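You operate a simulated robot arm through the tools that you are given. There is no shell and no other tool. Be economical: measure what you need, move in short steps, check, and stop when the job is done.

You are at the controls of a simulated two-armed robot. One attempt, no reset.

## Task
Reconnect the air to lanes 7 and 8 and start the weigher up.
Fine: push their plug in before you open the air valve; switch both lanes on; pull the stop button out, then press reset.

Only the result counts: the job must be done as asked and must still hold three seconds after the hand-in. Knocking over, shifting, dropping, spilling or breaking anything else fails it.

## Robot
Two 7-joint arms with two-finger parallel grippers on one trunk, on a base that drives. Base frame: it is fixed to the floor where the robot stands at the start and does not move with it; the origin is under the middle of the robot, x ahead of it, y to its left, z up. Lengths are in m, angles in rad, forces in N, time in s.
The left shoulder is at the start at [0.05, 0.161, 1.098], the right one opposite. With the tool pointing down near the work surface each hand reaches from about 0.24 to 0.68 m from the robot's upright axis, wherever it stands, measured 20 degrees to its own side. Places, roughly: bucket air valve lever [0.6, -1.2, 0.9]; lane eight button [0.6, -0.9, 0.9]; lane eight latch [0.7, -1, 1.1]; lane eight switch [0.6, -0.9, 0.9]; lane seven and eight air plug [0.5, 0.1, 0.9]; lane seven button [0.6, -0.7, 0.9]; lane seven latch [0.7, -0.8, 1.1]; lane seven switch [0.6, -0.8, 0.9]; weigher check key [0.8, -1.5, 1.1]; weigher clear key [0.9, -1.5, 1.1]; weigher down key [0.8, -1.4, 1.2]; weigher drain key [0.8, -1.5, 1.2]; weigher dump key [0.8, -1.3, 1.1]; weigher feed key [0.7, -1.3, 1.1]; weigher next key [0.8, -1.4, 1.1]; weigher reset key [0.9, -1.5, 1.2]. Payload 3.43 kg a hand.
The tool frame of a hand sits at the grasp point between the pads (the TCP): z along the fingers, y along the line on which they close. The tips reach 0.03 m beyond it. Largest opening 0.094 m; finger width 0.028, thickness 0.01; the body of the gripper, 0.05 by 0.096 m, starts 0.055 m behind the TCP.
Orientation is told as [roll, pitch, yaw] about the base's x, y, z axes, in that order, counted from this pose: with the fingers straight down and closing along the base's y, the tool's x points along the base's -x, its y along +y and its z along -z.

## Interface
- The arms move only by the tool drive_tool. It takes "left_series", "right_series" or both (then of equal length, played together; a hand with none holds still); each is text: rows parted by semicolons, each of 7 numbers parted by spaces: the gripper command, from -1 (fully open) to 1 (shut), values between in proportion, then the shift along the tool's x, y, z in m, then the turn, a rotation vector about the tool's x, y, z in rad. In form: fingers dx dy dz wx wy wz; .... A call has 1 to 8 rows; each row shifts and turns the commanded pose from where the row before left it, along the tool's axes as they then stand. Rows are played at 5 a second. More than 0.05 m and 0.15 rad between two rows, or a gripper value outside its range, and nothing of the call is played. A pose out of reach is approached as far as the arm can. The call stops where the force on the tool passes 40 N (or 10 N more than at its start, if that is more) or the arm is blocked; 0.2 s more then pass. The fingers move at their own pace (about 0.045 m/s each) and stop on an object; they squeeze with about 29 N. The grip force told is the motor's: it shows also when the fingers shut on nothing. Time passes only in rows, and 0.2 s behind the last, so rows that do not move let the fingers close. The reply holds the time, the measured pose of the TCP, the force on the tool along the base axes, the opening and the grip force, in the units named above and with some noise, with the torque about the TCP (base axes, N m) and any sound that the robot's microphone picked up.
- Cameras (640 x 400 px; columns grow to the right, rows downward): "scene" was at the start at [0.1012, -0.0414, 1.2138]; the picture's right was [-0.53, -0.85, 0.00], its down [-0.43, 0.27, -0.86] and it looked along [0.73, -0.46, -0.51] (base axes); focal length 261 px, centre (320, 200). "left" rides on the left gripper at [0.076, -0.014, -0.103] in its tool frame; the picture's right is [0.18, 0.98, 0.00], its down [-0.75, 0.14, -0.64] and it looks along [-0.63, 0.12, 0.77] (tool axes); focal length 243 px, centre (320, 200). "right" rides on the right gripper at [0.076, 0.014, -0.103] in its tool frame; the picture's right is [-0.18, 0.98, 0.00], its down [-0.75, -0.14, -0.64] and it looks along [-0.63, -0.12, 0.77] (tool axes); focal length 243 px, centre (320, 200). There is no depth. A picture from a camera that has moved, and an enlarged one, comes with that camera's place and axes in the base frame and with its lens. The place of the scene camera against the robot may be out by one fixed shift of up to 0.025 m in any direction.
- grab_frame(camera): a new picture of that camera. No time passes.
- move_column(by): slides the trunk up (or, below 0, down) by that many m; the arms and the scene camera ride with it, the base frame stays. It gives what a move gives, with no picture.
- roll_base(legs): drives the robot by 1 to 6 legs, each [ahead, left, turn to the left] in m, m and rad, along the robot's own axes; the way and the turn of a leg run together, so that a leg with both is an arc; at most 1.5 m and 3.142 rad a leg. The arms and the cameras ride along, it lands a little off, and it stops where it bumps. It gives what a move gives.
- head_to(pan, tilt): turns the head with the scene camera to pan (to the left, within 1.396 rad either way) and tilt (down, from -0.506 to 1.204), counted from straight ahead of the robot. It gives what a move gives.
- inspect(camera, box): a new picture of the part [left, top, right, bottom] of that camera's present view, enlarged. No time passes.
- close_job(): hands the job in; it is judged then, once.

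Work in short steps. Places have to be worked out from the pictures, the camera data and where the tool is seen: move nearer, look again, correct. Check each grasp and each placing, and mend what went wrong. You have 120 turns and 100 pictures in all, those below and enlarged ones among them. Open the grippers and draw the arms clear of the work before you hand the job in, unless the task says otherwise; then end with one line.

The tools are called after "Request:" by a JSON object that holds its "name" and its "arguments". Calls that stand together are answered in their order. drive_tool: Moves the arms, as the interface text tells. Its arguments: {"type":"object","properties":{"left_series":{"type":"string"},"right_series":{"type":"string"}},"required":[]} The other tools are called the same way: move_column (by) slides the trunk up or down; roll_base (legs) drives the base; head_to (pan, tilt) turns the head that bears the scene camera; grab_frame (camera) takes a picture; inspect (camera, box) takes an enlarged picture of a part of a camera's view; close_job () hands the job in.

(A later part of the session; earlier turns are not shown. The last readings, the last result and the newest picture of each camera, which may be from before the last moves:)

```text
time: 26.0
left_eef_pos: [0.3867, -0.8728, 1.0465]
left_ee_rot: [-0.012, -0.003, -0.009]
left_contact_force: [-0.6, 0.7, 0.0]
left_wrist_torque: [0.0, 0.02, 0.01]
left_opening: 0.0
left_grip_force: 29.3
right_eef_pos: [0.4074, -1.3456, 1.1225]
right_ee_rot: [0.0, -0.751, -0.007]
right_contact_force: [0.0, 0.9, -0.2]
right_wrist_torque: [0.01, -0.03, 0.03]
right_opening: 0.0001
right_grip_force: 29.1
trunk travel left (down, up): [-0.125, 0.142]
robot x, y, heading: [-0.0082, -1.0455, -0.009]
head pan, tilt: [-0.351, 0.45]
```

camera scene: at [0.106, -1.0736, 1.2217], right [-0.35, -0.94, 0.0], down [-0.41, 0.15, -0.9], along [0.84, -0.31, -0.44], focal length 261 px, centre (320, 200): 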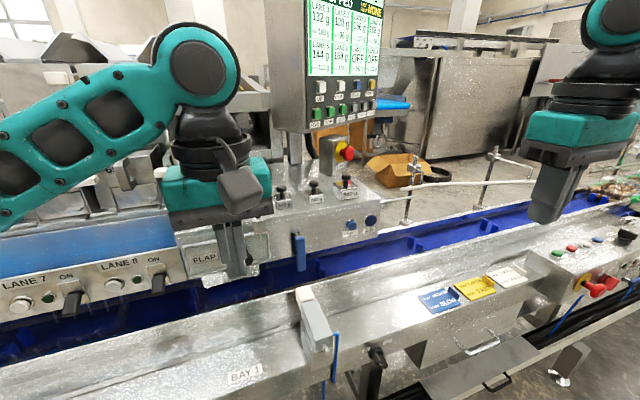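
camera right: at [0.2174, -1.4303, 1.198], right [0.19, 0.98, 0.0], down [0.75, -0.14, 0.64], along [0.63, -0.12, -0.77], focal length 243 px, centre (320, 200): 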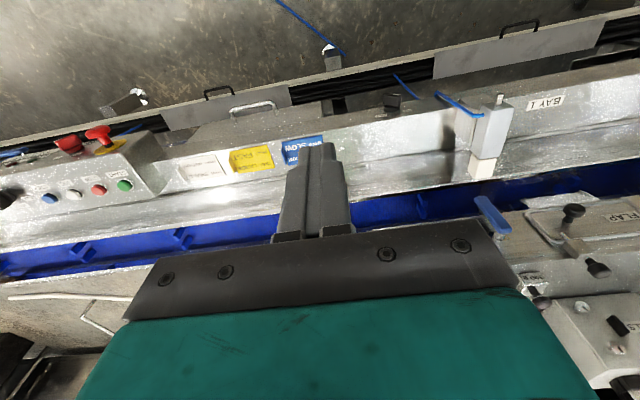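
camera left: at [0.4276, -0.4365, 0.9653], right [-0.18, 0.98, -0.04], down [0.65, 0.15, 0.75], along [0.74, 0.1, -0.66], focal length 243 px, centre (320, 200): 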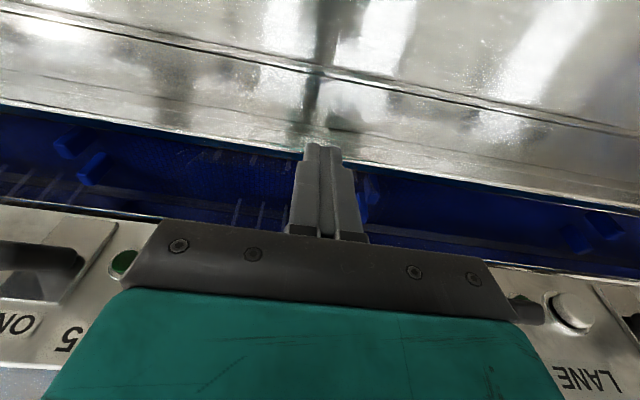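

Request:
{"name": "drive_tool", "arguments": {"right_series": "1 0.0089 0.0374 0.0251 0 0 0;1 0.0089 0.0374 0.0251 0 0 0;1 0.0089 0.0374 0.0251 0 0 0;1 0.0089 0.0374 0.0251 0 0 0;1 0.0089 0.0374 0.0251 0 0 0;1 0 0 0 0 0 0"}}

Request:
{"name": "grab_frame", "arguments": {"camera": "right"}}

Request:
{"name": "inspect", "arguments": {"camera": "scene", "box": [200, 130, 400, 290]}}

```text
time: 27.4
left_eef_pos: [0.3869, -0.8727, 1.0464]
left_ee_rot: [-0.013, -0.003, -0.012]
left_contact_force: [-1.1, 0.9, -0.2]
left_wrist_torque: [0.0, -0.01, -0.01]
left_opening: 0.0
left_grip_force: 28.9
right_eef_pos: [0.4614, -1.1589, 1.0003]
right_ee_rot: [0.001, -0.753, -0.007]
right_contact_force: [-0.1, 0.6, -0.9]
right_wrist_torque: [-0.01, 0.01, 0.01]
right_opening: 0.0001
right_grip_force: 29.0
trunk travel left (down, up): [-0.125, 0.142]
robot x, y, heading: [-0.0054, -1.0522, -0.005]
head pan, tilt: [-0.351, 0.45]
```

```text
62 pictures are left
camera right: at [0.3361, -1.1432, 1.0238], right [0.14, 0.98, 0.13], down [0.11, -0.14, 0.98], along [0.98, -0.12, -0.13], focal length 243 px, centre (320, 200)
```

right: 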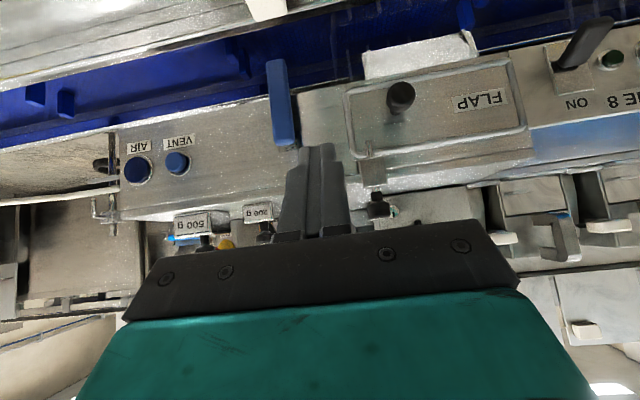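

```text
2.50 times, centred on (300, 210) of scene
camera zoom: at [0.1059, -1.0735, 1.2217], right [-0.35, -0.94, 0.0], down [-0.41, 0.15, -0.9], along [0.84, -0.31, -0.43], focal length 654 px, centre (370, 175)
```

zoom: 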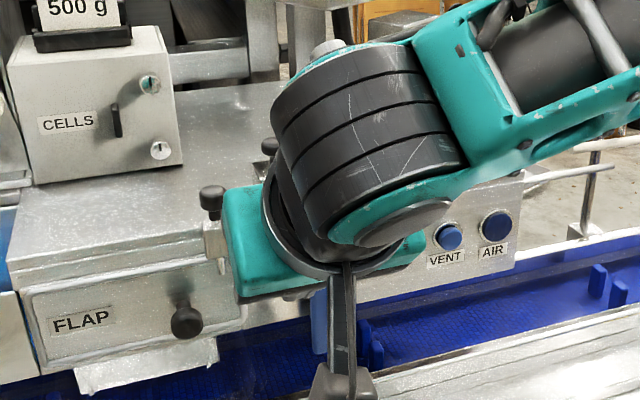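

The right camera confirms the handle at y≈-1.193. I advance along the finger direction to just left of the handle.

Request:
{"name": "drive_tool", "arguments": {"right_series": "1 0.003 0.002 0.04 0 0 0;1 0.003 0 0.04 0 0 0;1 0.003 0 0.039 0 0 0;1 0 0 0 0 0 0"}}

Request:
{"name": "grab_frame", "arguments": {"camera": "right"}}

```text
time: 28.4
left_eef_pos: [0.3854, -0.8707, 1.0459]
left_ee_rot: [-0.014, -0.003, -0.009]
left_contact_force: [0.0, 0.3, 0.4]
left_wrist_torque: [0.0, -0.06, 0.01]
left_opening: 0.0
left_grip_force: 28.4
right_eef_pos: [0.5229, -1.1862, 0.922]
right_ee_rot: [0.002, -0.746, 0.0]
right_contact_force: [-14.5, 8.8, 0.1]
right_wrist_torque: [0.04, 0.11, 0.02]
right_opening: 0.0
right_grip_force: 28.7
right hand out of reach, approached as far as the arm can: row 2, 3
trunk travel left (down, up): [-0.125, 0.142]
robot x, y, heading: [-0.0066, -1.0478, -0.007]
head pan, tilt: [-0.351, 0.45]
```

```text
60 pictures are left
camera right: at [0.3969, -1.1705, 0.9453], right [0.14, 0.98, 0.13], down [0.12, -0.14, 0.98], along [0.98, -0.12, -0.13], focal length 243 px, centre (320, 200)
```

right: 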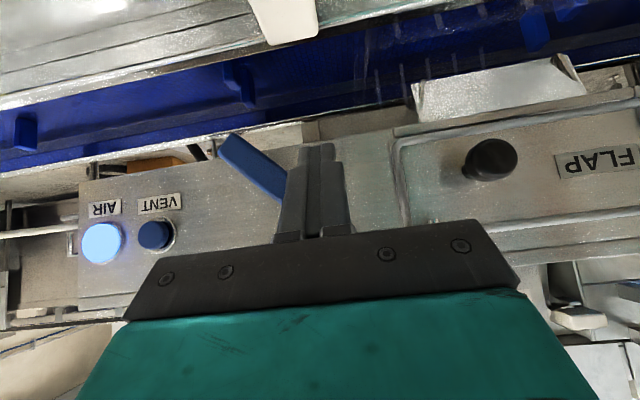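

The lever was swept partway right and the AIR lamp lit, so that is the opening direction. I continue sweeping it right and up to its end stop.

Request:
{"name": "drive_tool", "arguments": {"right_series": "1 -0.001 -0.02 -0.012 0 0 0;1 -0.001 -0.03 -0.011 0 0 0;1 0 -0.028 0 0 0 0;1 0 0 0 0 0 0"}}

Request:
{"name": "grab_frame", "arguments": {"camera": "right"}}

```text
time: 29.4
left_eef_pos: [0.3865, -0.8727, 1.046]
left_ee_rot: [-0.012, -0.004, -0.011]
left_contact_force: [0.0, -0.8, 0.4]
left_wrist_torque: [0.03, -0.01, 0.0]
left_opening: 0.0
left_grip_force: 29.3
right_eef_pos: [0.5106, -1.2675, 0.939]
right_ee_rot: [-0.002, -0.749, -0.006]
right_contact_force: [-0.4, -0.6, 0.2]
right_wrist_torque: [0.02, 0.01, 0.0]
right_opening: 0.0
right_grip_force: 29.0
trunk travel left (down, up): [-0.125, 0.142]
robot x, y, heading: [-0.0025, -1.0475, -0.005]
head pan, tilt: [-0.351, 0.45]
```

```text
59 pictures are left
camera right: at [0.3842, -1.2502, 0.9631], right [0.14, 0.98, 0.12], down [0.11, -0.14, 0.98], along [0.98, -0.12, -0.13], focal length 243 px, centre (320, 200)
```

right: 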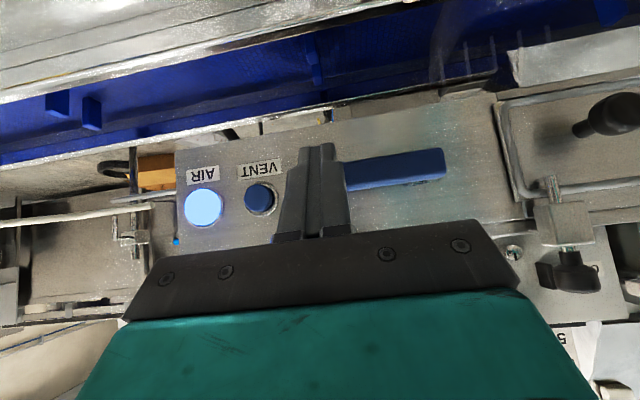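

The lever is now about horizontal with the AIR lamp on. I retract the right hand straight back and check.

Request:
{"name": "drive_tool", "arguments": {"right_series": "1 0.01 -0.005 -0.04 0 0 0;1 0.01 0 -0.04 0 0 0;1 0.0 -0.04 -0.02 0 0 0;1 0 -0.045 0 0 0 0;1 0 -0.045 0 0 0 0;1 0 0 0 0 0 0"}}

Request:
{"name": "inspect", "arguments": {"camera": "scene", "box": [240, 170, 400, 280]}}

Request:
{"name": "grab_frame", "arguments": {"camera": "right"}}

```text
time: 30.8
left_eef_pos: [0.3867, -0.8731, 1.0466]
left_ee_rot: [-0.012, -0.004, -0.008]
left_contact_force: [0.1, 0.9, 0.0]
left_wrist_torque: [0.0, 0.0, -0.01]
left_opening: 0.0
left_grip_force: 29.2
right_eef_pos: [0.428, -1.3987, 0.9999]
right_ee_rot: [0.001, -0.749, -0.005]
right_contact_force: [0.1, -0.3, 0.1]
right_wrist_torque: [-0.02, 0.02, -0.01]
right_opening: 0.0001
right_grip_force: 29.3
trunk travel left (down, up): [-0.125, 0.142]
robot x, y, heading: [-0.0031, -1.0478, -0.008]
head pan, tilt: [-0.351, 0.45]
```

```text
3.64 times, centred on (320, 225) of scene
camera zoom: at [0.106, -1.0733, 1.2217], right [-0.35, -0.94, 0.0], down [-0.41, 0.15, -0.9], along [0.84, -0.31, -0.44], focal length 950 px, centre (320, 109)
```

zoom: 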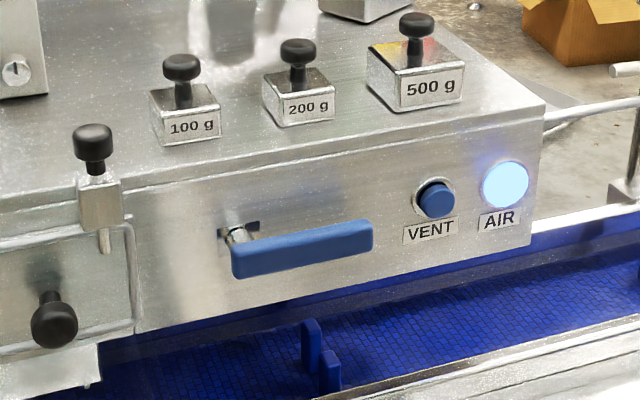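

```text
57 pictures are left
camera right: at [0.3022, -1.383, 1.0238], right [0.14, 0.98, 0.13], down [0.12, -0.14, 0.98], along [0.98, -0.12, -0.13], focal length 243 px, centre (320, 200)
```

right: 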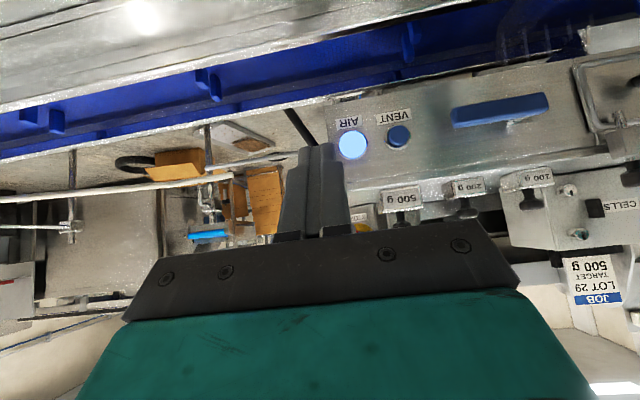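

Valve fully open, AIR lit. Now I tilt the left hand forward and look at the lane 7/8 levers.

Request:
{"name": "drive_tool", "arguments": {"left_series": "1 0 0 0 0 -0.15 0;1 0 0 0 0 -0.15 0;1 0 0 0 0 -0.15 0;1 0 0 0 0 -0.15 0;1 0 0 0 0 -0.15 0;1 0 0 0 0 0 0"}}

Request:
{"name": "grab_frame", "arguments": {"camera": "left"}}

Request:
{"name": "head_to", "arguments": {"pan": 0.25, "tilt": 0.6}}

Request:
{"name": "grab_frame", "arguments": {"camera": "scene"}}

```text
time: 32.2
left_eef_pos: [0.3862, -0.873, 1.0466]
left_ee_rot: [-0.018, -0.754, 0.002]
left_contact_force: [0.6, -0.2, -0.8]
left_wrist_torque: [0.03, 0.02, 0.02]
left_opening: 0.0
left_grip_force: 28.8
right_eef_pos: [0.428, -1.3993, 0.9995]
right_ee_rot: [0.001, -0.749, -0.005]
right_contact_force: [-0.9, -0.3, -0.2]
right_wrist_torque: [0.0, 0.04, 0.02]
right_opening: 0.0001
right_grip_force: 28.5
trunk travel left (down, up): [-0.125, 0.142]
robot x, y, heading: [-0.0057, -1.0486, -0.006]
head pan, tilt: [-0.351, 0.45]
```

```text
56 pictures are left
camera left: at [0.262, -0.8842, 1.069], right [-0.12, 0.98, -0.14], down [0.11, 0.15, 0.98], along [0.99, 0.11, -0.13], focal length 243 px, centre (320, 200)
```

left: 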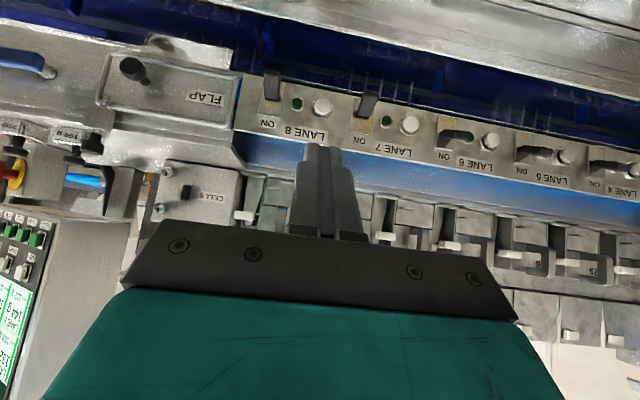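

```text
time: 33.2
left_eef_pos: [0.3869, -0.8718, 1.0457]
left_ee_rot: [-0.017, -0.752, 0.002]
left_contact_force: [0.0, 0.0, -0.3]
left_wrist_torque: [0.02, 0.02, -0.01]
left_opening: 0.0
left_grip_force: 29.0
right_eef_pos: [0.4293, -1.4001, 1.0004]
right_ee_rot: [0.0, -0.748, -0.005]
right_contact_force: [0.3, -0.4, 0.0]
right_wrist_torque: [0.0, 0.01, -0.02]
right_opening: 0.0
right_grip_force: 29.0
trunk travel left (down, up): [-0.125, 0.142]
robot x, y, heading: [-0.0018, -1.0481, -0.002]
head pan, tilt: [0.25, 0.6]
```

```text
55 pictures are left
camera scene: at [0.1057, -1.0202, 1.2081], right [0.24, -0.97, 0.0], down [-0.55, -0.14, -0.83], along [0.8, 0.2, -0.56], focal length 261 px, centre (320, 200)
```

scene: 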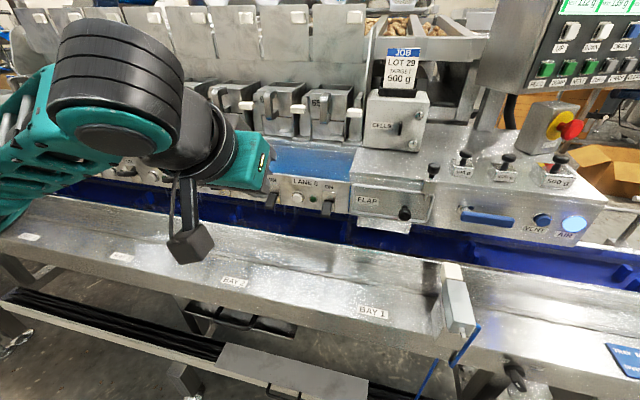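

Request:
{"name": "inspect", "arguments": {"camera": "left", "box": [230, 50, 510, 190]}}

Request:
{"name": "inspect", "arguments": {"camera": "scene", "box": [250, 160, 360, 230]}}

```text
2.29 times, centred on (370, 120) of left
camera zoom: at [0.2621, -0.8842, 1.0691], right [-0.12, 0.98, -0.14], down [0.11, 0.15, 0.98], along [0.99, 0.11, -0.13], focal length 555 px, centre (206, 383)
```

zoom: 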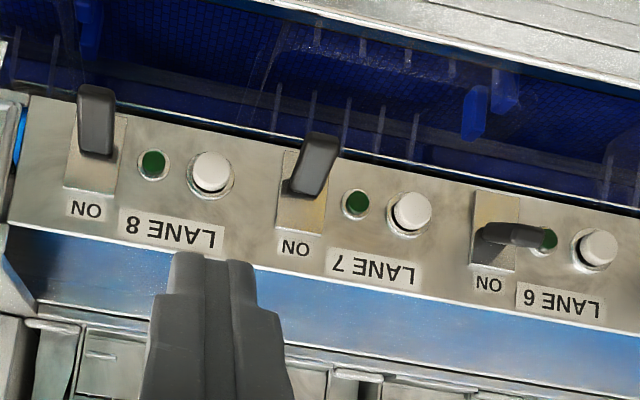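

```text
5.71 times, centred on (305, 195) of scene
camera zoom: at [0.1057, -1.0202, 1.2081], right [0.24, -0.97, 0.0], down [-0.55, -0.14, -0.83], along [0.8, 0.2, -0.56], focal length 1494 px, centre (406, 229)
```

zoom: 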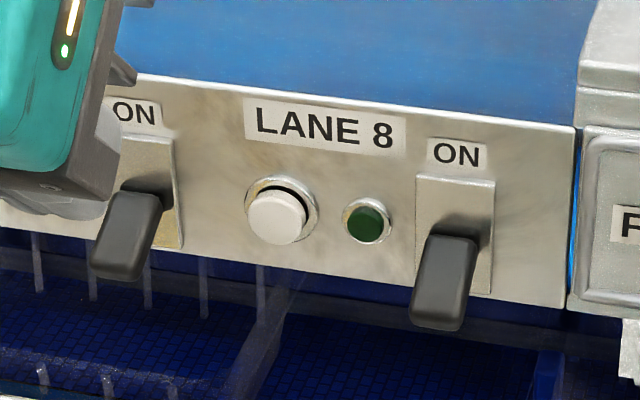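

Lane levers: lane 8 tip ≈(0.56,-0.934,0.879), lane 7 tip ≈(0.56,-0.805,0.879), pivots about (0.58,·,0.905). I'll grip the lever end and lift. First raise the right hand, and lower the trunk 0.08 m for reach.

Request:
{"name": "drive_tool", "arguments": {"left_series": "0.2 0 0 0 0 0 0;0.2 0 0 0 0 0 0;0.2 0 0 0 0 0 0;0.2 0 0 0 0 0 0", "right_series": "1 -0.022 -0.02 -0.024 0 0 0;1 -0.022 -0.02 -0.024 0 0 0;1 -0.022 0 -0.024 0 0 0;1 0 0 0 0 0 0"}}

Request:
{"name": "move_column", "arguments": {"by": -0.08}}

```text
time: 34.2
left_eef_pos: [0.3868, -0.8724, 1.0459]
left_ee_rot: [-0.019, -0.752, 0.001]
left_contact_force: [0.2, -0.2, -0.5]
left_wrist_torque: [0.0, -0.02, -0.02]
left_opening: 0.0373
left_grip_force: 0.1
right_eef_pos: [0.4268, -1.4388, 1.0979]
right_ee_rot: [0.0, -0.748, -0.005]
right_contact_force: [0.0, 0.4, 0.2]
right_wrist_torque: [0.02, 0.0, -0.01]
right_opening: 0.0001
right_grip_force: 29.1
trunk travel left (down, up): [-0.125, 0.142]
robot x, y, heading: [-0.0054, -1.048, -0.006]
head pan, tilt: [0.25, 0.6]
```

```text
time: 35.3
left_eef_pos: [0.3869, -0.8728, 0.9661]
left_ee_rot: [-0.017, -0.752, 0.002]
left_contact_force: [-0.2, -0.1, 0.6]
left_wrist_torque: [-0.05, 0.03, 0.0]
left_opening: 0.0378
left_grip_force: 0.1
right_eef_pos: [0.426, -1.4398, 1.0168]
right_ee_rot: [0.001, -0.75, -0.005]
right_contact_force: [0.7, 0.7, -0.8]
right_wrist_torque: [-0.01, -0.03, 0.0]
right_opening: 0.0003
right_grip_force: 29.0
trunk travel left (down, up): [-0.045, 0.222]
robot x, y, heading: [-0.0058, -1.0511, -0.007]
head pan, tilt: [0.25, 0.6]
```

Request:
{"name": "drive_tool", "arguments": {"left_series": "0.2 -0.0217 -0.0203 0.032 0 0 0;0.2 -0.0217 -0.0203 0.032 0 0 0;0.2 -0.0217 -0.0203 0.032 0 0 0;0.2 0 0 0 0 0 0"}}

Request:
{"name": "grab_frame", "arguments": {"camera": "left"}}

Request:
{"name": "inspect", "arguments": {"camera": "scene", "box": [220, 130, 380, 230]}}

```text
time: 36.3
left_eef_pos: [0.4997, -0.934, 0.9405]
left_ee_rot: [-0.018, -0.751, 0.0]
left_contact_force: [-0.7, 0.2, 0.3]
left_wrist_torque: [-0.03, 0.0, -0.01]
left_opening: 0.0377
left_grip_force: 0.0
right_eef_pos: [0.4265, -1.4389, 1.0173]
right_ee_rot: [0.0, -0.748, -0.004]
right_contact_force: [0.2, 0.0, 0.1]
right_wrist_torque: [0.03, 0.04, -0.02]
right_opening: 0.0
right_grip_force: 28.9
trunk travel left (down, up): [-0.045, 0.222]
robot x, y, heading: [-0.0041, -1.0482, -0.003]
head pan, tilt: [0.25, 0.6]
```

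```text
52 pictures are left
camera left: at [0.376, -0.9466, 0.963], right [-0.12, 0.98, -0.14], down [0.11, 0.15, 0.98], along [0.99, 0.11, -0.13], focal length 243 px, centre (320, 200)
```

left: 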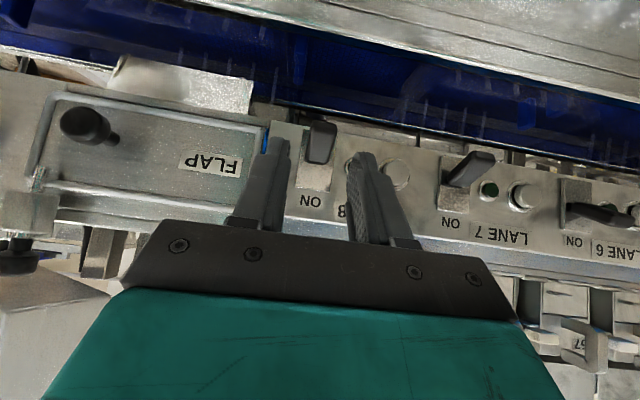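

```text
4.00 times, centred on (300, 180) of scene
camera zoom: at [0.1057, -1.0201, 1.1281], right [0.24, -0.97, 0.0], down [-0.55, -0.14, -0.83], along [0.8, 0.2, -0.56], focal length 1046 px, centre (400, 280)
```

zoom: 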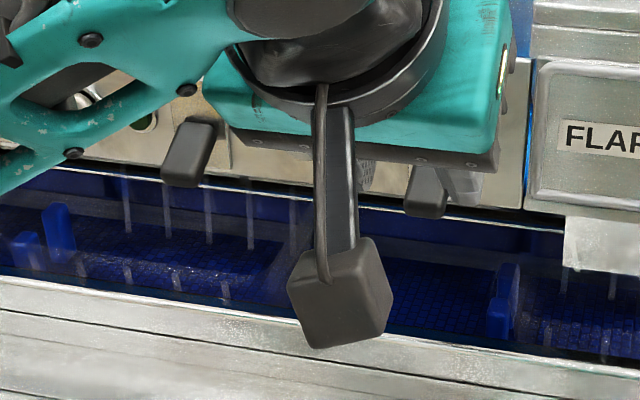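

Lever 8 is centred between the fingers. I advance 0.06 m along the fingers and close on it.

Request:
{"name": "drive_tool", "arguments": {"left_series": "0.2 0 0.002 0.03 0 0 0;0.2 -0.001 0 0.03 0 0 0;0.2 0 0 0 0 0 0;1 0 0 0 0 0 0;1 0 0 0 0 0 0"}}

Request:
{"name": "inspect", "arguments": {"camera": "left", "box": [200, 80, 440, 240]}}

```text
time: 37.5
left_eef_pos: [0.54, -0.9334, 0.897]
left_ee_rot: [-0.018, -0.752, 0.003]
left_contact_force: [1.4, -4.7, 1.0]
left_wrist_torque: [0.02, -0.04, 0.52]
left_opening: 0.02
left_grip_force: 31.8
right_eef_pos: [0.4257, -1.44, 1.0169]
right_ee_rot: [0.0, -0.749, -0.006]
right_contact_force: [0.7, 0.3, -0.2]
right_wrist_torque: [0.02, 0.01, 0.05]
right_opening: 0.0002
right_grip_force: 29.3
trunk travel left (down, up): [-0.045, 0.222]
robot x, y, heading: [-0.0034, -1.0466, -0.005]
head pan, tilt: [0.25, 0.6]
```

```text
2.50 times, centred on (320, 160) of left
camera zoom: at [0.4155, -0.9454, 0.9205], right [-0.12, 0.98, -0.14], down [0.11, 0.15, 0.98], along [0.99, 0.11, -0.13], focal length 606 px, centre (320, 300)
```

zoom: 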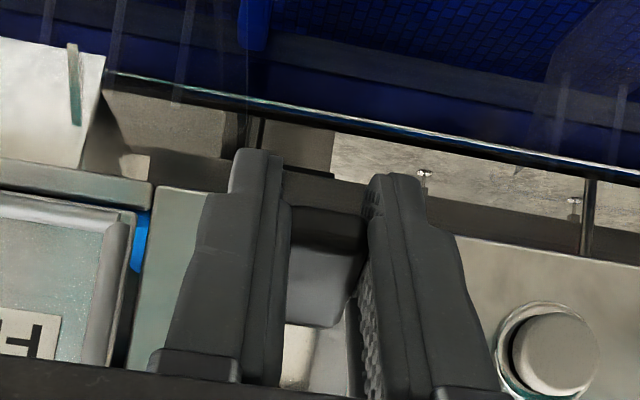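

Gripped (0.02 m wide). I lift it along an arc.

Request:
{"name": "drive_tool", "arguments": {"left_series": "1 -0.0023 0 -0.0143 0 0 0;1 -0.006 0 -0.0122 0 0 0;1 -0.0104 0 -0.0081 0 0 0;1 -0.0084 0 -0.0032 0 0 0;1 0 0 0 0 0 0"}}

Request:
{"name": "inspect", "arguments": {"camera": "left", "box": [200, 80, 440, 240]}}

```text
time: 37.9
left_eef_pos: [0.5389, -0.9349, 0.8992]
left_ee_rot: [-0.015, -0.737, 0.003]
left_contact_force: [24.8, -8.3, -10.8]
left_wrist_torque: [0.02, 0.48, 0.69]
left_opening: 0.0198
left_grip_force: 45.1
right_eef_pos: [0.4299, -1.4402, 1.015]
right_ee_rot: [0.002, -0.748, -0.009]
right_contact_force: [-0.2, 0.0, 0.0]
right_wrist_torque: [0.0, -0.01, -0.01]
right_opening: 0.0001
right_grip_force: 29.0
trunk travel left (down, up): [-0.045, 0.222]
robot x, y, heading: [-0.0053, -1.0501, -0.005]
head pan, tilt: [0.25, 0.6]
stopped in row 2 (left hand): the force on the tool passed its limit (the readings are from after the stop); the commanded pose is now the measured one
```

```text
2.50 times, centred on (320, 160) of left
camera zoom: at [0.4144, -0.9459, 0.9239], right [-0.13, 0.98, -0.14], down [0.13, 0.15, 0.98], along [0.98, 0.11, -0.14], focal length 606 px, centre (320, 300)
```

zoom: 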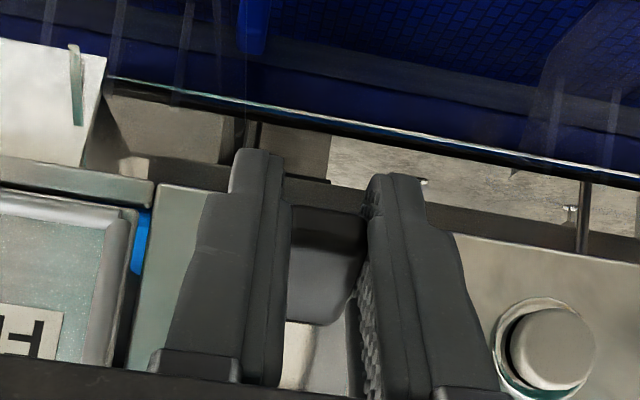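

The grip resists the lever's rotation, so the hand must rotate with it. I regrip to relax, then rotate the hand about the lever's pivot in small steps.

Request:
{"name": "drive_tool", "arguments": {"left_series": "0.3 0 0 0 0 0 0;1 0 0 0 0 0 0;1 0 0 0 0 0 0;1 -0.003 0 -0.0042 0 0.12 0;1 -0.003 0 -0.0042 0 0.12 0;1 -0.003 0 -0.0042 0 0.12 0;1 0 0 0 0 0 0"}}

Request:
{"name": "inspect", "arguments": {"camera": "left", "box": [200, 80, 440, 240]}}

```text
time: 39.5
left_eef_pos: [0.5361, -0.9332, 0.9176]
left_ee_rot: [-0.013, -0.383, -0.005]
left_contact_force: [17.2, -10.4, -2.7]
left_wrist_torque: [0.1, -0.11, 1.06]
left_opening: 0.0197
left_grip_force: 45.2
right_eef_pos: [0.4279, -1.4411, 1.0152]
right_ee_rot: [0.0, -0.747, -0.007]
right_contact_force: [-1.0, 0.4, 0.1]
right_wrist_torque: [0.03, 0.02, -0.01]
right_opening: 0.0002
right_grip_force: 28.7
trunk travel left (down, up): [-0.045, 0.222]
robot x, y, heading: [-0.0057, -1.0487, -0.008]
head pan, tilt: [0.25, 0.6]
```

```text
2.50 times, centred on (320, 160) of left
camera zoom: at [0.4287, -0.9452, 0.9842], right [-0.16, 0.98, -0.08], down [0.46, 0.15, 0.88], along [0.87, 0.1, -0.48], focal length 606 px, centre (320, 300)
```

zoom: 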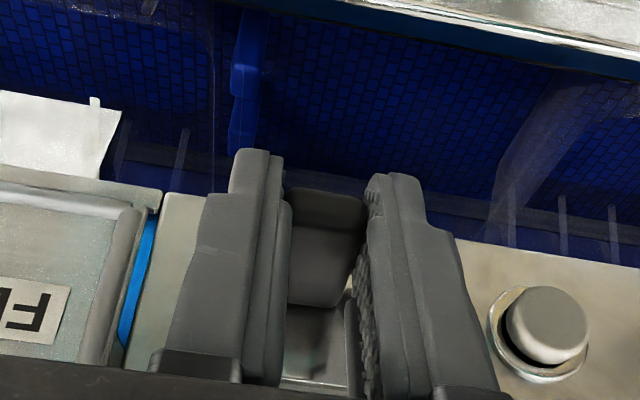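

Following well; continue the rotation with a slight forward and sideways easing.

Request:
{"name": "drive_tool", "arguments": {"left_series": "1 -0.006 -0.001 -0.0042 0 0.12 0;1 -0.004 0 -0.0042 0 0.12 0;1 -0.004 0 -0.0042 0 0.12 0;1 -0.0035 0 -0.0042 0 0.12 0;1 0 0 0 0 0 0"}}

Request:
{"name": "inspect", "arguments": {"camera": "left", "box": [200, 80, 440, 240]}}

Request:
{"name": "grab_frame", "arguments": {"camera": "scene"}}

```text
time: 40.7
left_eef_pos: [0.5475, -0.935, 0.9343]
left_ee_rot: [-0.008, 0.108, -0.01]
left_contact_force: [-22.4, -4.4, -30.5]
left_wrist_torque: [0.71, 1.09, 0.92]
left_opening: 0.0201
left_grip_force: 45.1
right_eef_pos: [0.4277, -1.4385, 1.0171]
right_ee_rot: [0.0, -0.749, -0.005]
right_contact_force: [-0.4, 0.2, 1.1]
right_wrist_torque: [0.0, 0.01, -0.02]
right_opening: 0.0
right_grip_force: 29.1
trunk travel left (down, up): [-0.045, 0.222]
robot x, y, heading: [-0.0062, -1.0469, -0.005]
head pan, tilt: [0.25, 0.6]
```

```text
2.50 times, centred on (320, 160) of left
camera zoom: at [0.484, -0.9454, 1.0453], right [-0.17, 0.98, 0.01], down [0.82, 0.14, 0.56], along [0.55, 0.1, -0.83], focal length 606 px, centre (320, 300)
```

zoom: 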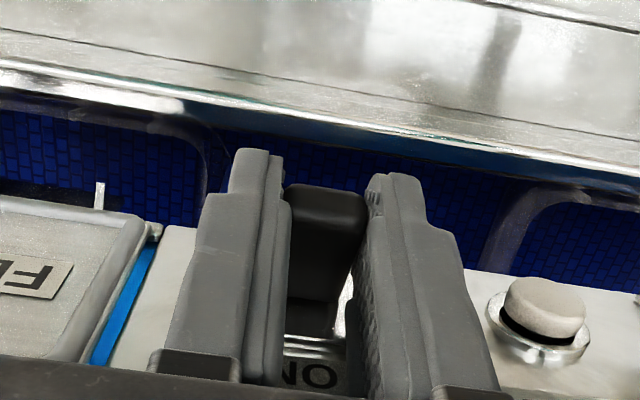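

```text
46 pictures are left
camera scene: at [0.1066, -1.0204, 1.1278], right [0.24, -0.97, 0.0], down [-0.55, -0.14, -0.82], along [0.8, 0.2, -0.57], focal length 261 px, centre (320, 200)
```

scene: 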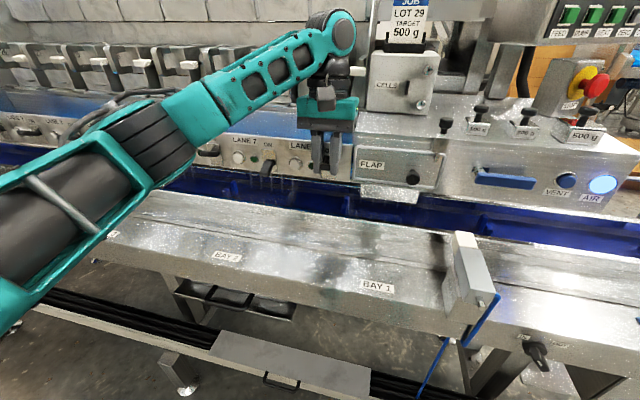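

Forces indicate the stop has been reached. I open and back off to view the lever.

Request:
{"name": "drive_tool", "arguments": {"left_series": "0.2 0 0 0 0 0 0;0.2 0 0 0 0 0 0;0.2 0.03 0 -0.01 0 0 0;0.2 0.04 0 0 0 0 0;0.2 0.03 0.0 0 0 0 0;0.2 0 0 0 0 0 0"}}

Request:
{"name": "inspect", "arguments": {"camera": "left", "box": [180, 80, 500, 280]}}

Request:
{"name": "inspect", "arguments": {"camera": "scene", "box": [180, 100, 360, 210]}}

```text
time: 42.1
left_eef_pos: [0.4489, -0.9326, 0.9592]
left_ee_rot: [-0.013, 0.097, -0.011]
left_contact_force: [0.5, 0.1, -0.2]
left_wrist_torque: [0.0, -0.01, -0.01]
left_opening: 0.0374
left_grip_force: 0.1
right_eef_pos: [0.4266, -1.4392, 1.0181]
right_ee_rot: [-0.001, -0.749, -0.008]
right_contact_force: [-0.1, 0.7, 0.0]
right_wrist_torque: [0.01, 0.0, -0.01]
right_opening: 0.0
right_grip_force: 28.3
trunk travel left (down, up): [-0.045, 0.222]
robot x, y, heading: [-0.0093, -1.0491, -0.005]
head pan, tilt: [0.25, 0.6]
```

```text
2.00 times, centred on (340, 180) of left
camera zoom: at [0.3841, -0.9442, 1.0687], right [-0.17, 0.98, 0.01], down [0.81, 0.14, 0.56], along [0.56, 0.1, -0.83], focal length 485 px, centre (280, 240)
```

zoom: 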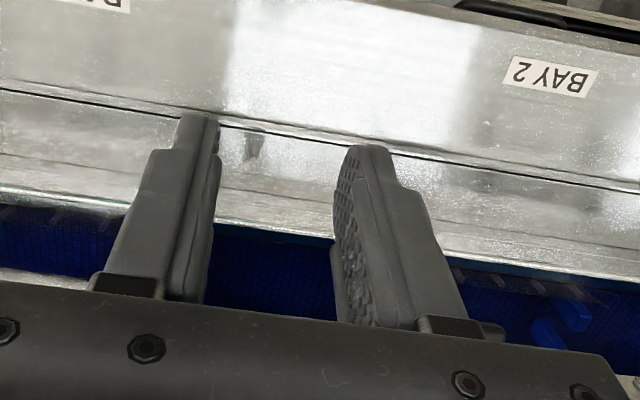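

```text
3.56 times, centred on (270, 155) of scene
camera zoom: at [0.1062, -1.0205, 1.1281], right [0.24, -0.97, 0.0], down [-0.55, -0.14, -0.83], along [0.8, 0.2, -0.56], focal length 929 px, centre (498, 360)
```

zoom: 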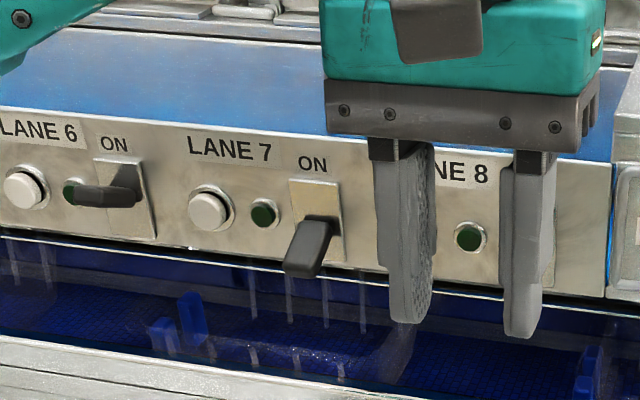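

I rotate the hand back to the forward tilt while moving over to lane 7, then check both.

Request:
{"name": "drive_tool", "arguments": {"left_series": "0.2 0 0.021 0 0 -0.142 0;0.2 0 0.021 0 0 -0.142 0;0.2 0 0.021 0 0 -0.142 0;0.2 0 0.021 0 0 -0.142 0;0.2 0 0.021 0 0 -0.142 0;0.2 0 0.022 0 0 -0.142 0;0.2 0 0 0 0 0 0"}}

Request:
{"name": "grab_frame", "arguments": {"camera": "left"}}

Request:
{"name": "inspect", "arguments": {"camera": "scene", "box": [260, 100, 360, 190]}}

```text
time: 43.7
left_eef_pos: [0.4493, -0.804, 0.9575]
left_ee_rot: [-0.013, -0.759, 0.0]
left_contact_force: [-0.1, 0.8, -0.1]
left_wrist_torque: [0.0, 0.01, -0.04]
left_opening: 0.0379
left_grip_force: 0.1
right_eef_pos: [0.427, -1.4405, 1.0169]
right_ee_rot: [0.0, -0.749, -0.008]
right_contact_force: [-0.6, 0.2, -0.4]
right_wrist_torque: [0.01, -0.03, -0.01]
right_opening: 0.0
right_grip_force: 29.1
trunk travel left (down, up): [-0.045, 0.222]
robot x, y, heading: [-0.003, -1.048, -0.009]
head pan, tilt: [0.25, 0.6]
```

```text
43 pictures are left
camera left: at [0.3254, -0.8168, 0.9793], right [-0.12, 0.98, -0.14], down [0.11, 0.15, 0.98], along [0.99, 0.11, -0.12], focal length 243 px, centre (320, 200)
```

left: 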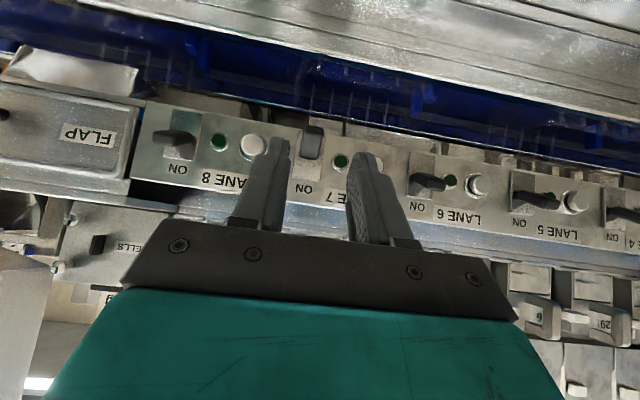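

```text
4.44 times, centred on (310, 145) of scene
camera zoom: at [0.1062, -1.0204, 1.1281], right [0.24, -0.97, 0.0], down [-0.55, -0.14, -0.83], along [0.8, 0.2, -0.56], focal length 1162 px, centre (364, 444)
```

zoom: 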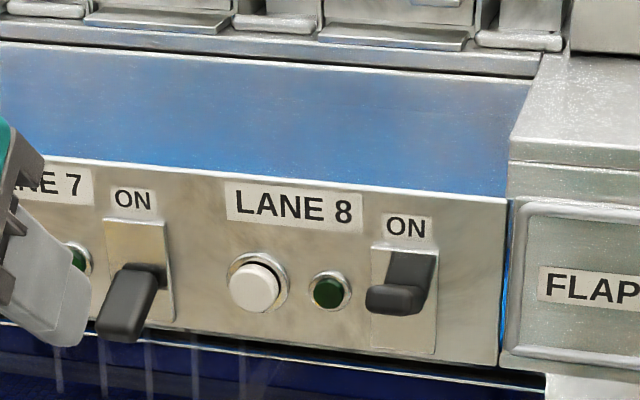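

Lane 8 is ON. I repeat the same manoeuvre on lane 7.

Request:
{"name": "drive_tool", "arguments": {"left_series": "0.2 -0.0082 -0.0007 0.0354 0 0 0;0.2 -0.0082 -0.0007 0.0354 0 0 0;0.2 -0.0082 -0.0007 0.0354 0 0 0;0.2 0 0 0 0 0 0;1 0 0 0 0 0 0;1 0 0 0 0 0 0;1 0 0 0 0 0 0"}}

Request:
{"name": "inspect", "arguments": {"camera": "left", "box": [200, 80, 440, 240]}}

```text
time: 45.3
left_eef_pos: [0.54, -0.808, 0.8981]
left_ee_rot: [-0.018, -0.756, 0.001]
left_contact_force: [-4.1, -14.0, -1.3]
left_wrist_torque: [-0.01, -0.08, 0.73]
left_opening: 0.0202
left_grip_force: 44.5
right_eef_pos: [0.4253, -1.4407, 1.0159]
right_ee_rot: [0.003, -0.75, -0.008]
right_contact_force: [0.4, 0.5, 0.5]
right_wrist_torque: [-0.01, 0.01, -0.04]
right_opening: 0.0
right_grip_force: 29.0
trunk travel left (down, up): [-0.045, 0.222]
robot x, y, heading: [-0.0074, -1.0509, -0.009]
head pan, tilt: [0.25, 0.6]
```

```text
2.50 times, centred on (320, 160) of left
camera zoom: at [0.4161, -0.8201, 0.9202], right [-0.12, 0.98, -0.14], down [0.11, 0.15, 0.98], along [0.99, 0.1, -0.13], focal length 606 px, centre (320, 300)
```

zoom: 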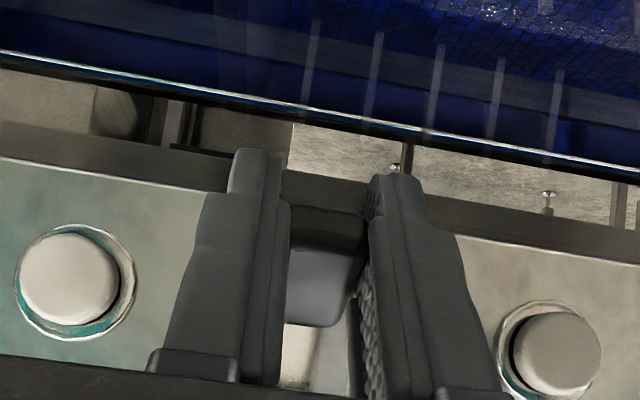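

Gripped just like lane 8. I ease sideways slightly and rotate up about the pivot.

Request:
{"name": "drive_tool", "arguments": {"left_series": "1 -0.004 -0.002 -0.0042 0 0.12 0;1 -0.0035 -0.001 -0.0042 0 0.12 0;1 -0.0035 0 -0.0042 0 0.12 0;1 -0.0045 0 -0.0042 0 0.12 0;1 -0.004 0 -0.0042 0 0.12 0;1 -0.004 0 -0.0042 0 0.12 0;1 -0.0035 0 -0.0042 0 0.12 0;1 0 0 0 0 0 0"}}

```text
time: 46.3
left_eef_pos: [0.5406, -0.8097, 0.914]
left_ee_rot: [-0.005, -0.293, -0.001]
left_contact_force: [-6.3, -2.1, 1.1]
left_wrist_torque: [0.37, 0.0, 0.88]
left_opening: 0.0198
left_grip_force: 45.1
right_eef_pos: [0.4255, -1.4392, 1.0166]
right_ee_rot: [0.0, -0.751, -0.005]
right_contact_force: [0.4, 0.4, -0.6]
right_wrist_torque: [0.03, -0.02, -0.01]
right_opening: 0.0
right_grip_force: 29.3
trunk travel left (down, up): [-0.045, 0.222]
robot x, y, heading: [-0.0056, -1.0484, -0.004]
head pan, tilt: [0.25, 0.6]
stopped in row 4 (left hand): the force on the tool passed its limit (the readings are from after the stop); the commanded pose is now the measured one
```

Stopped on a transient; forces are low again. Continue the remainder.

Request:
{"name": "drive_tool", "arguments": {"left_series": "1 -0.0025 0 -0.0052 0 0.1 0;1 -0.0025 0 -0.0052 0 0.1 0;1 -0.0025 0 -0.005 0 0.1 0;1 -0.0022 0 -0.005 0 0.1 0;1 0 0 0 0 0 0"}}

```text
time: 47.4
left_eef_pos: [0.5476, -0.8097, 0.9276]
left_ee_rot: [0.0, 0.112, -0.002]
left_contact_force: [-0.1, -1.5, -6.3]
left_wrist_torque: [0.44, -1.11, 0.58]
left_opening: 0.0198
left_grip_force: 45.1
right_eef_pos: [0.4266, -1.4391, 1.018]
right_ee_rot: [0.0, -0.751, -0.004]
right_contact_force: [-0.6, 0.2, 0.2]
right_wrist_torque: [-0.05, -0.02, -0.02]
right_opening: 0.0001
right_grip_force: 28.9
trunk travel left (down, up): [-0.045, 0.222]
robot x, y, heading: [-0.0049, -1.0479, -0.007]
head pan, tilt: [0.25, 0.6]
stopped in row 5 (left hand): the force on the tool passed its limit (the readings are from after the stop); the commanded pose is now the measured one
```

Request:
{"name": "drive_tool", "arguments": {"left_series": "1 -0.001 0 -0.004 0 0 0;1 -0.001 0 -0.004 0 0 0;0.2 0 0 0 0 0 0;0.2 0 0 0 0 0 0;0.2 0.03 0 -0.01 0 0 0;0.2 0.04 0 0 0 0 0;0.2 0.03 0.03 0 0 0 0;0.2 0 0.045 0 0 0 0"}}

Request:
{"name": "inspect", "arguments": {"camera": "scene", "box": [200, 90, 360, 200]}}

```text
time: 47.9
left_eef_pos: [0.5463, -0.8088, 0.9291]
left_ee_rot: [0.004, 0.129, -0.003]
left_contact_force: [0.0, -0.2, -8.8]
left_wrist_torque: [-0.08, -0.95, 0.44]
left_opening: 0.0197
left_grip_force: 45.3
right_eef_pos: [0.4266, -1.4395, 1.0177]
right_ee_rot: [0.001, -0.747, -0.004]
right_contact_force: [0.4, 0.4, 0.2]
right_wrist_torque: [0.01, 0.0, -0.02]
right_opening: 0.0
right_grip_force: 29.7
trunk travel left (down, up): [-0.045, 0.222]
robot x, y, heading: [-0.0057, -1.0485, -0.008]
head pan, tilt: [0.25, 0.6]
stopped in row 2 (left hand): the force on the tool passed its limit (the readings are from after the stop); the commanded pose is now the measured one
```

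```text
3.64 times, centred on (280, 145) of scene
camera zoom: at [0.1061, -1.0201, 1.1283], right [0.24, -0.97, 0.0], down [-0.55, -0.14, -0.82], along [0.8, 0.2, -0.57], focal length 950 px, centre (466, 400)
```

zoom: 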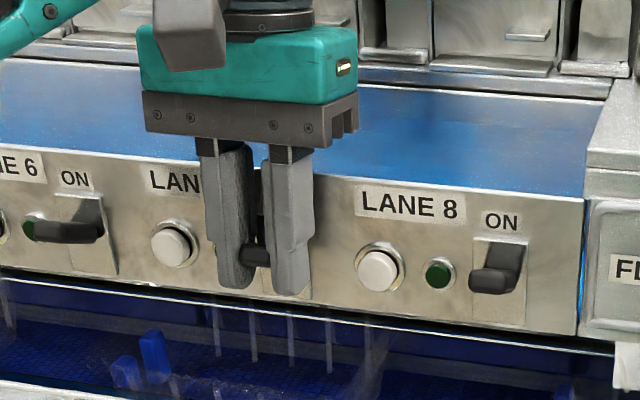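

Lever 7 is at the stop and looks up. I open and withdraw to the left-rear.

Request:
{"name": "drive_tool", "arguments": {"left_series": "0.2 0 0 0 0 0 0;0.2 0 0 0 0 0 0;0.2 0.03 0 -0.01 0 0 0;0.2 0.04 0 -0.01 0 0 0;0.2 0.03 0.0 -0.02 0 0 0;0.2 0 0.045 -0.02 0 0 0;0.2 0 0.045 -0.02 0 0 0;0.2 0 0 0 0 0 0"}}

Request:
{"name": "inspect", "arguments": {"camera": "scene", "box": [200, 90, 360, 200]}}

```text
time: 49.7
left_eef_pos: [0.4553, -0.7211, 1.0223]
left_ee_rot: [0.001, 0.129, -0.005]
left_contact_force: [-0.1, -0.3, 0.6]
left_wrist_torque: [0.0, -0.02, 0.0]
left_opening: 0.0377
left_grip_force: 0.1
right_eef_pos: [0.4263, -1.4409, 1.0163]
right_ee_rot: [0.0, -0.75, -0.005]
right_contact_force: [-0.6, -0.8, -0.6]
right_wrist_torque: [0.01, -0.01, 0.01]
right_opening: 0.0
right_grip_force: 29.5
trunk travel left (down, up): [-0.045, 0.222]
robot x, y, heading: [-0.0081, -1.0473, -0.007]
head pan, tilt: [0.25, 0.6]
```

```text
3.64 times, centred on (280, 145) of scene
camera zoom: at [0.1054, -1.0204, 1.1281], right [0.24, -0.97, 0.0], down [-0.55, -0.14, -0.83], along [0.8, 0.2, -0.56], focal length 950 px, centre (466, 400)
```

zoom: 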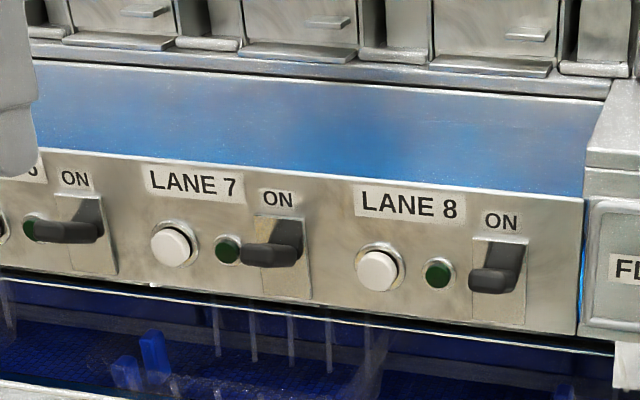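

Both lanes ON. Next I raise the trunk 0.12 m and look right toward the stop button and the route.

Request:
{"name": "move_column", "arguments": {"by": 0.12}}

Request:
{"name": "head_to", "arguments": {"pan": -0.8, "tilt": 0.35}}

Request:
{"name": "grab_frame", "arguments": {"camera": "scene"}}

```text
time: 51.2
left_eef_pos: [0.4561, -0.7212, 1.141]
left_ee_rot: [0.003, 0.127, -0.006]
left_contact_force: [1.0, -0.5, 0.1]
left_wrist_torque: [0.01, -0.01, -0.01]
left_opening: 0.0378
left_grip_force: 0.2
right_eef_pos: [0.4259, -1.4399, 1.1371]
right_ee_rot: [0.0, -0.748, -0.004]
right_contact_force: [-0.3, -0.3, -0.3]
right_wrist_torque: [-0.01, 0.02, 0.06]
right_opening: 0.0
right_grip_force: 28.7
trunk travel left (down, up): [-0.165, 0.102]
robot x, y, heading: [-0.0039, -1.0469, -0.005]
head pan, tilt: [0.25, 0.6]
```

```text
time: 52.5
left_eef_pos: [0.4559, -0.7215, 1.1426]
left_ee_rot: [0.004, 0.126, -0.005]
left_contact_force: [-0.6, -0.6, -0.3]
left_wrist_torque: [0.0, 0.01, 0.02]
left_opening: 0.0375
left_grip_force: 0.2
right_eef_pos: [0.4272, -1.4394, 1.1372]
right_ee_rot: [-0.001, -0.751, -0.005]
right_contact_force: [-0.3, 0.0, 0.3]
right_wrist_torque: [-0.04, 0.01, -0.02]
right_opening: 0.0001
right_grip_force: 29.1
trunk travel left (down, up): [-0.165, 0.102]
robot x, y, heading: [-0.0044, -1.0501, -0.001]
head pan, tilt: [-0.799, 0.351]
```

```text
38 pictures are left
camera scene: at [0.0843, -1.1087, 1.2709], right [-0.72, -0.69, 0.0], down [-0.24, 0.25, -0.94], along [0.65, -0.68, -0.34], focal length 261 px, centre (320, 200)
```

scene: 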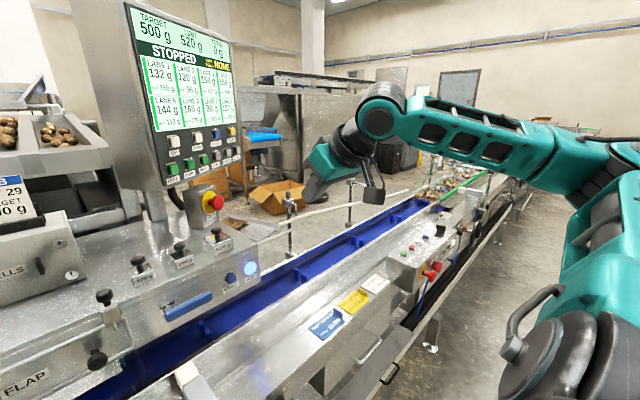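

Lanes 7/8 now show weights; still "STOPPED". I drive 0.5 m right, then turn left 0.5 rad to face the stop button and keys.

Request:
{"name": "roll_base", "arguments": {"legs": [[0, -0.5, 0], [0, 0, 0.5]]}}

Request:
{"name": "head_to", "arguments": {"pan": 0.0, "tilt": 0.25}}

Request:
{"name": "grab_frame", "arguments": {"camera": "scene"}}

```text
time: 56.9
left_eef_pos: [0.2355, -1.0261, 1.1421]
left_ee_rot: [0.002, 0.127, 0.507]
left_contact_force: [0.5, 0.3, 0.7]
left_wrist_torque: [0.02, 0.02, 0.01]
left_opening: 0.0374
left_grip_force: 0.1
right_eef_pos: [0.5602, -1.6652, 1.137]
right_ee_rot: [0.0, -0.75, 0.507]
right_contact_force: [-0.1, 0.6, 0.7]
right_wrist_torque: [0.02, 0.0, -0.03]
right_opening: 0.0
right_grip_force: 29.3
trunk travel left (down, up): [-0.165, 0.102]
robot x, y, heading: [-0.0071, -1.5347, 0.507]
head pan, tilt: [-0.799, 0.351]
```

```text
time: 58.0
left_eef_pos: [0.2348, -1.0246, 1.1423]
left_ee_rot: [0.004, 0.128, 0.507]
left_contact_force: [-0.9, -0.3, 0.4]
left_wrist_torque: [0.01, 0.0, 0.01]
left_opening: 0.0377
left_grip_force: 0.1
right_eef_pos: [0.5622, -1.6655, 1.1372]
right_ee_rot: [0.001, -0.75, 0.509]
right_contact_force: [-0.6, -0.1, -0.2]
right_wrist_torque: [0.0, 0.02, 0.0]
right_opening: 0.0
right_grip_force: 29.2
trunk travel left (down, up): [-0.165, 0.102]
robot x, y, heading: [-0.0027, -1.5323, 0.509]
head pan, tilt: [0.0, 0.25]
```

```text
37 pictures are left
camera scene: at [0.0959, -1.4652, 1.2803], right [0.48, -0.87, 0.0], down [-0.22, -0.12, -0.97], along [0.85, 0.47, -0.25], focal length 261 px, centre (320, 200)
```

scene: 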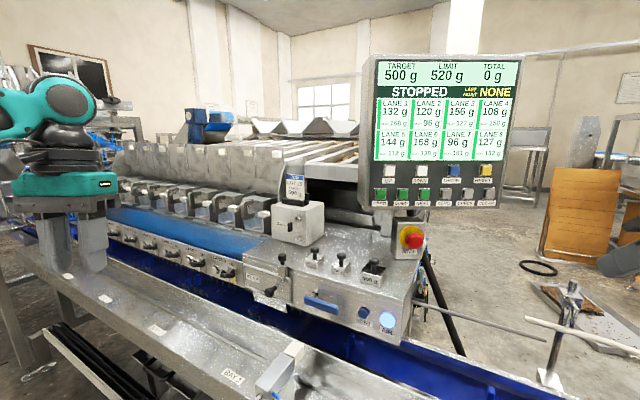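

Request:
{"name": "inspect", "arguments": {"camera": "scene", "box": [360, 150, 520, 260]}}

Request:
{"name": "grab_frame", "arguments": {"camera": "right"}}

```text
3.64 times, centred on (440, 205) of scene
camera zoom: at [0.0959, -1.4652, 1.2803], right [0.48, -0.87, 0.0], down [-0.22, -0.12, -0.97], along [0.85, 0.47, -0.25], focal length 950 px, centre (-116, 182)
```

zoom: 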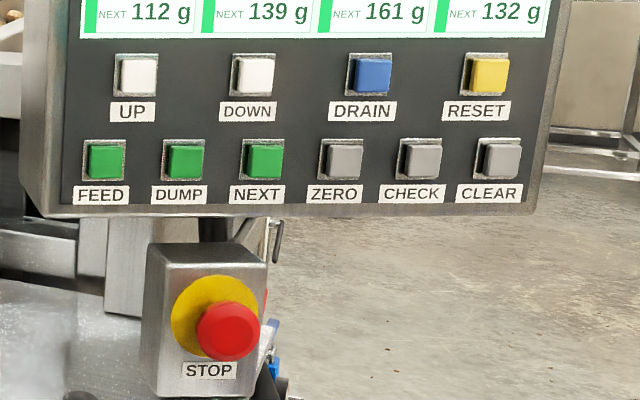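

```text
35 pictures are left
camera right: at [0.4447, -1.7132, 1.161], right [-0.36, 0.92, 0.13], down [0.17, -0.07, 0.98], along [0.92, 0.37, -0.13], focal length 243 px, centre (320, 200)
```

right: 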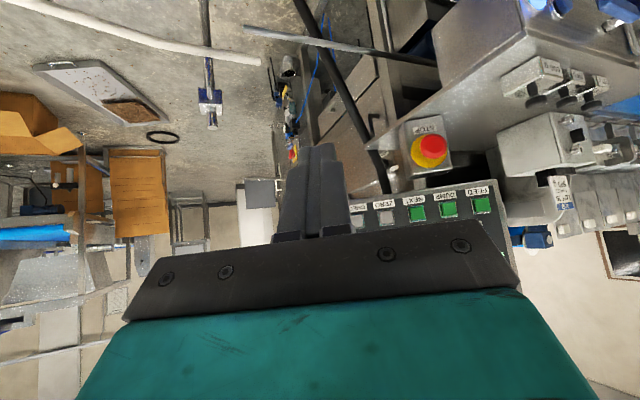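

Stop head triangulated at ≈(0.737,-1.384,1.046), panel normal ≈(-0.85,-0.52,0), RESET ≈(0.875,-1.511,1.207). I level the right hand (pitch −1.45) and open its fingers.

Request:
{"name": "drive_tool", "arguments": {"right_series": "-0.5 0 0 0 0 -0.14 0;-0.5 0 0 0 0 -0.14 0;-0.5 0 0 0 0 -0.14 0;-0.5 0 0 0 0 -0.14 0;-0.5 0 0 0 0 -0.14 0;-0.5 0 0 0 0 0 0"}}

```text
time: 59.4
left_eef_pos: [0.2356, -1.0261, 1.1416]
left_ee_rot: [0.002, 0.127, 0.506]
left_contact_force: [0.0, 0.8, 0.0]
left_wrist_torque: [0.0, 0.03, 0.01]
left_opening: 0.0377
left_grip_force: 0.2
right_eef_pos: [0.5627, -1.6661, 1.1375]
right_ee_rot: [-0.004, -1.451, 0.512]
right_contact_force: [0.0, -0.5, -0.1]
right_wrist_torque: [0.01, -0.02, -0.03]
right_opening: 0.0706
right_grip_force: 0.1
trunk travel left (down, up): [-0.165, 0.102]
robot x, y, heading: [-0.0048, -1.5372, 0.507]
head pan, tilt: [0.0, 0.25]
```

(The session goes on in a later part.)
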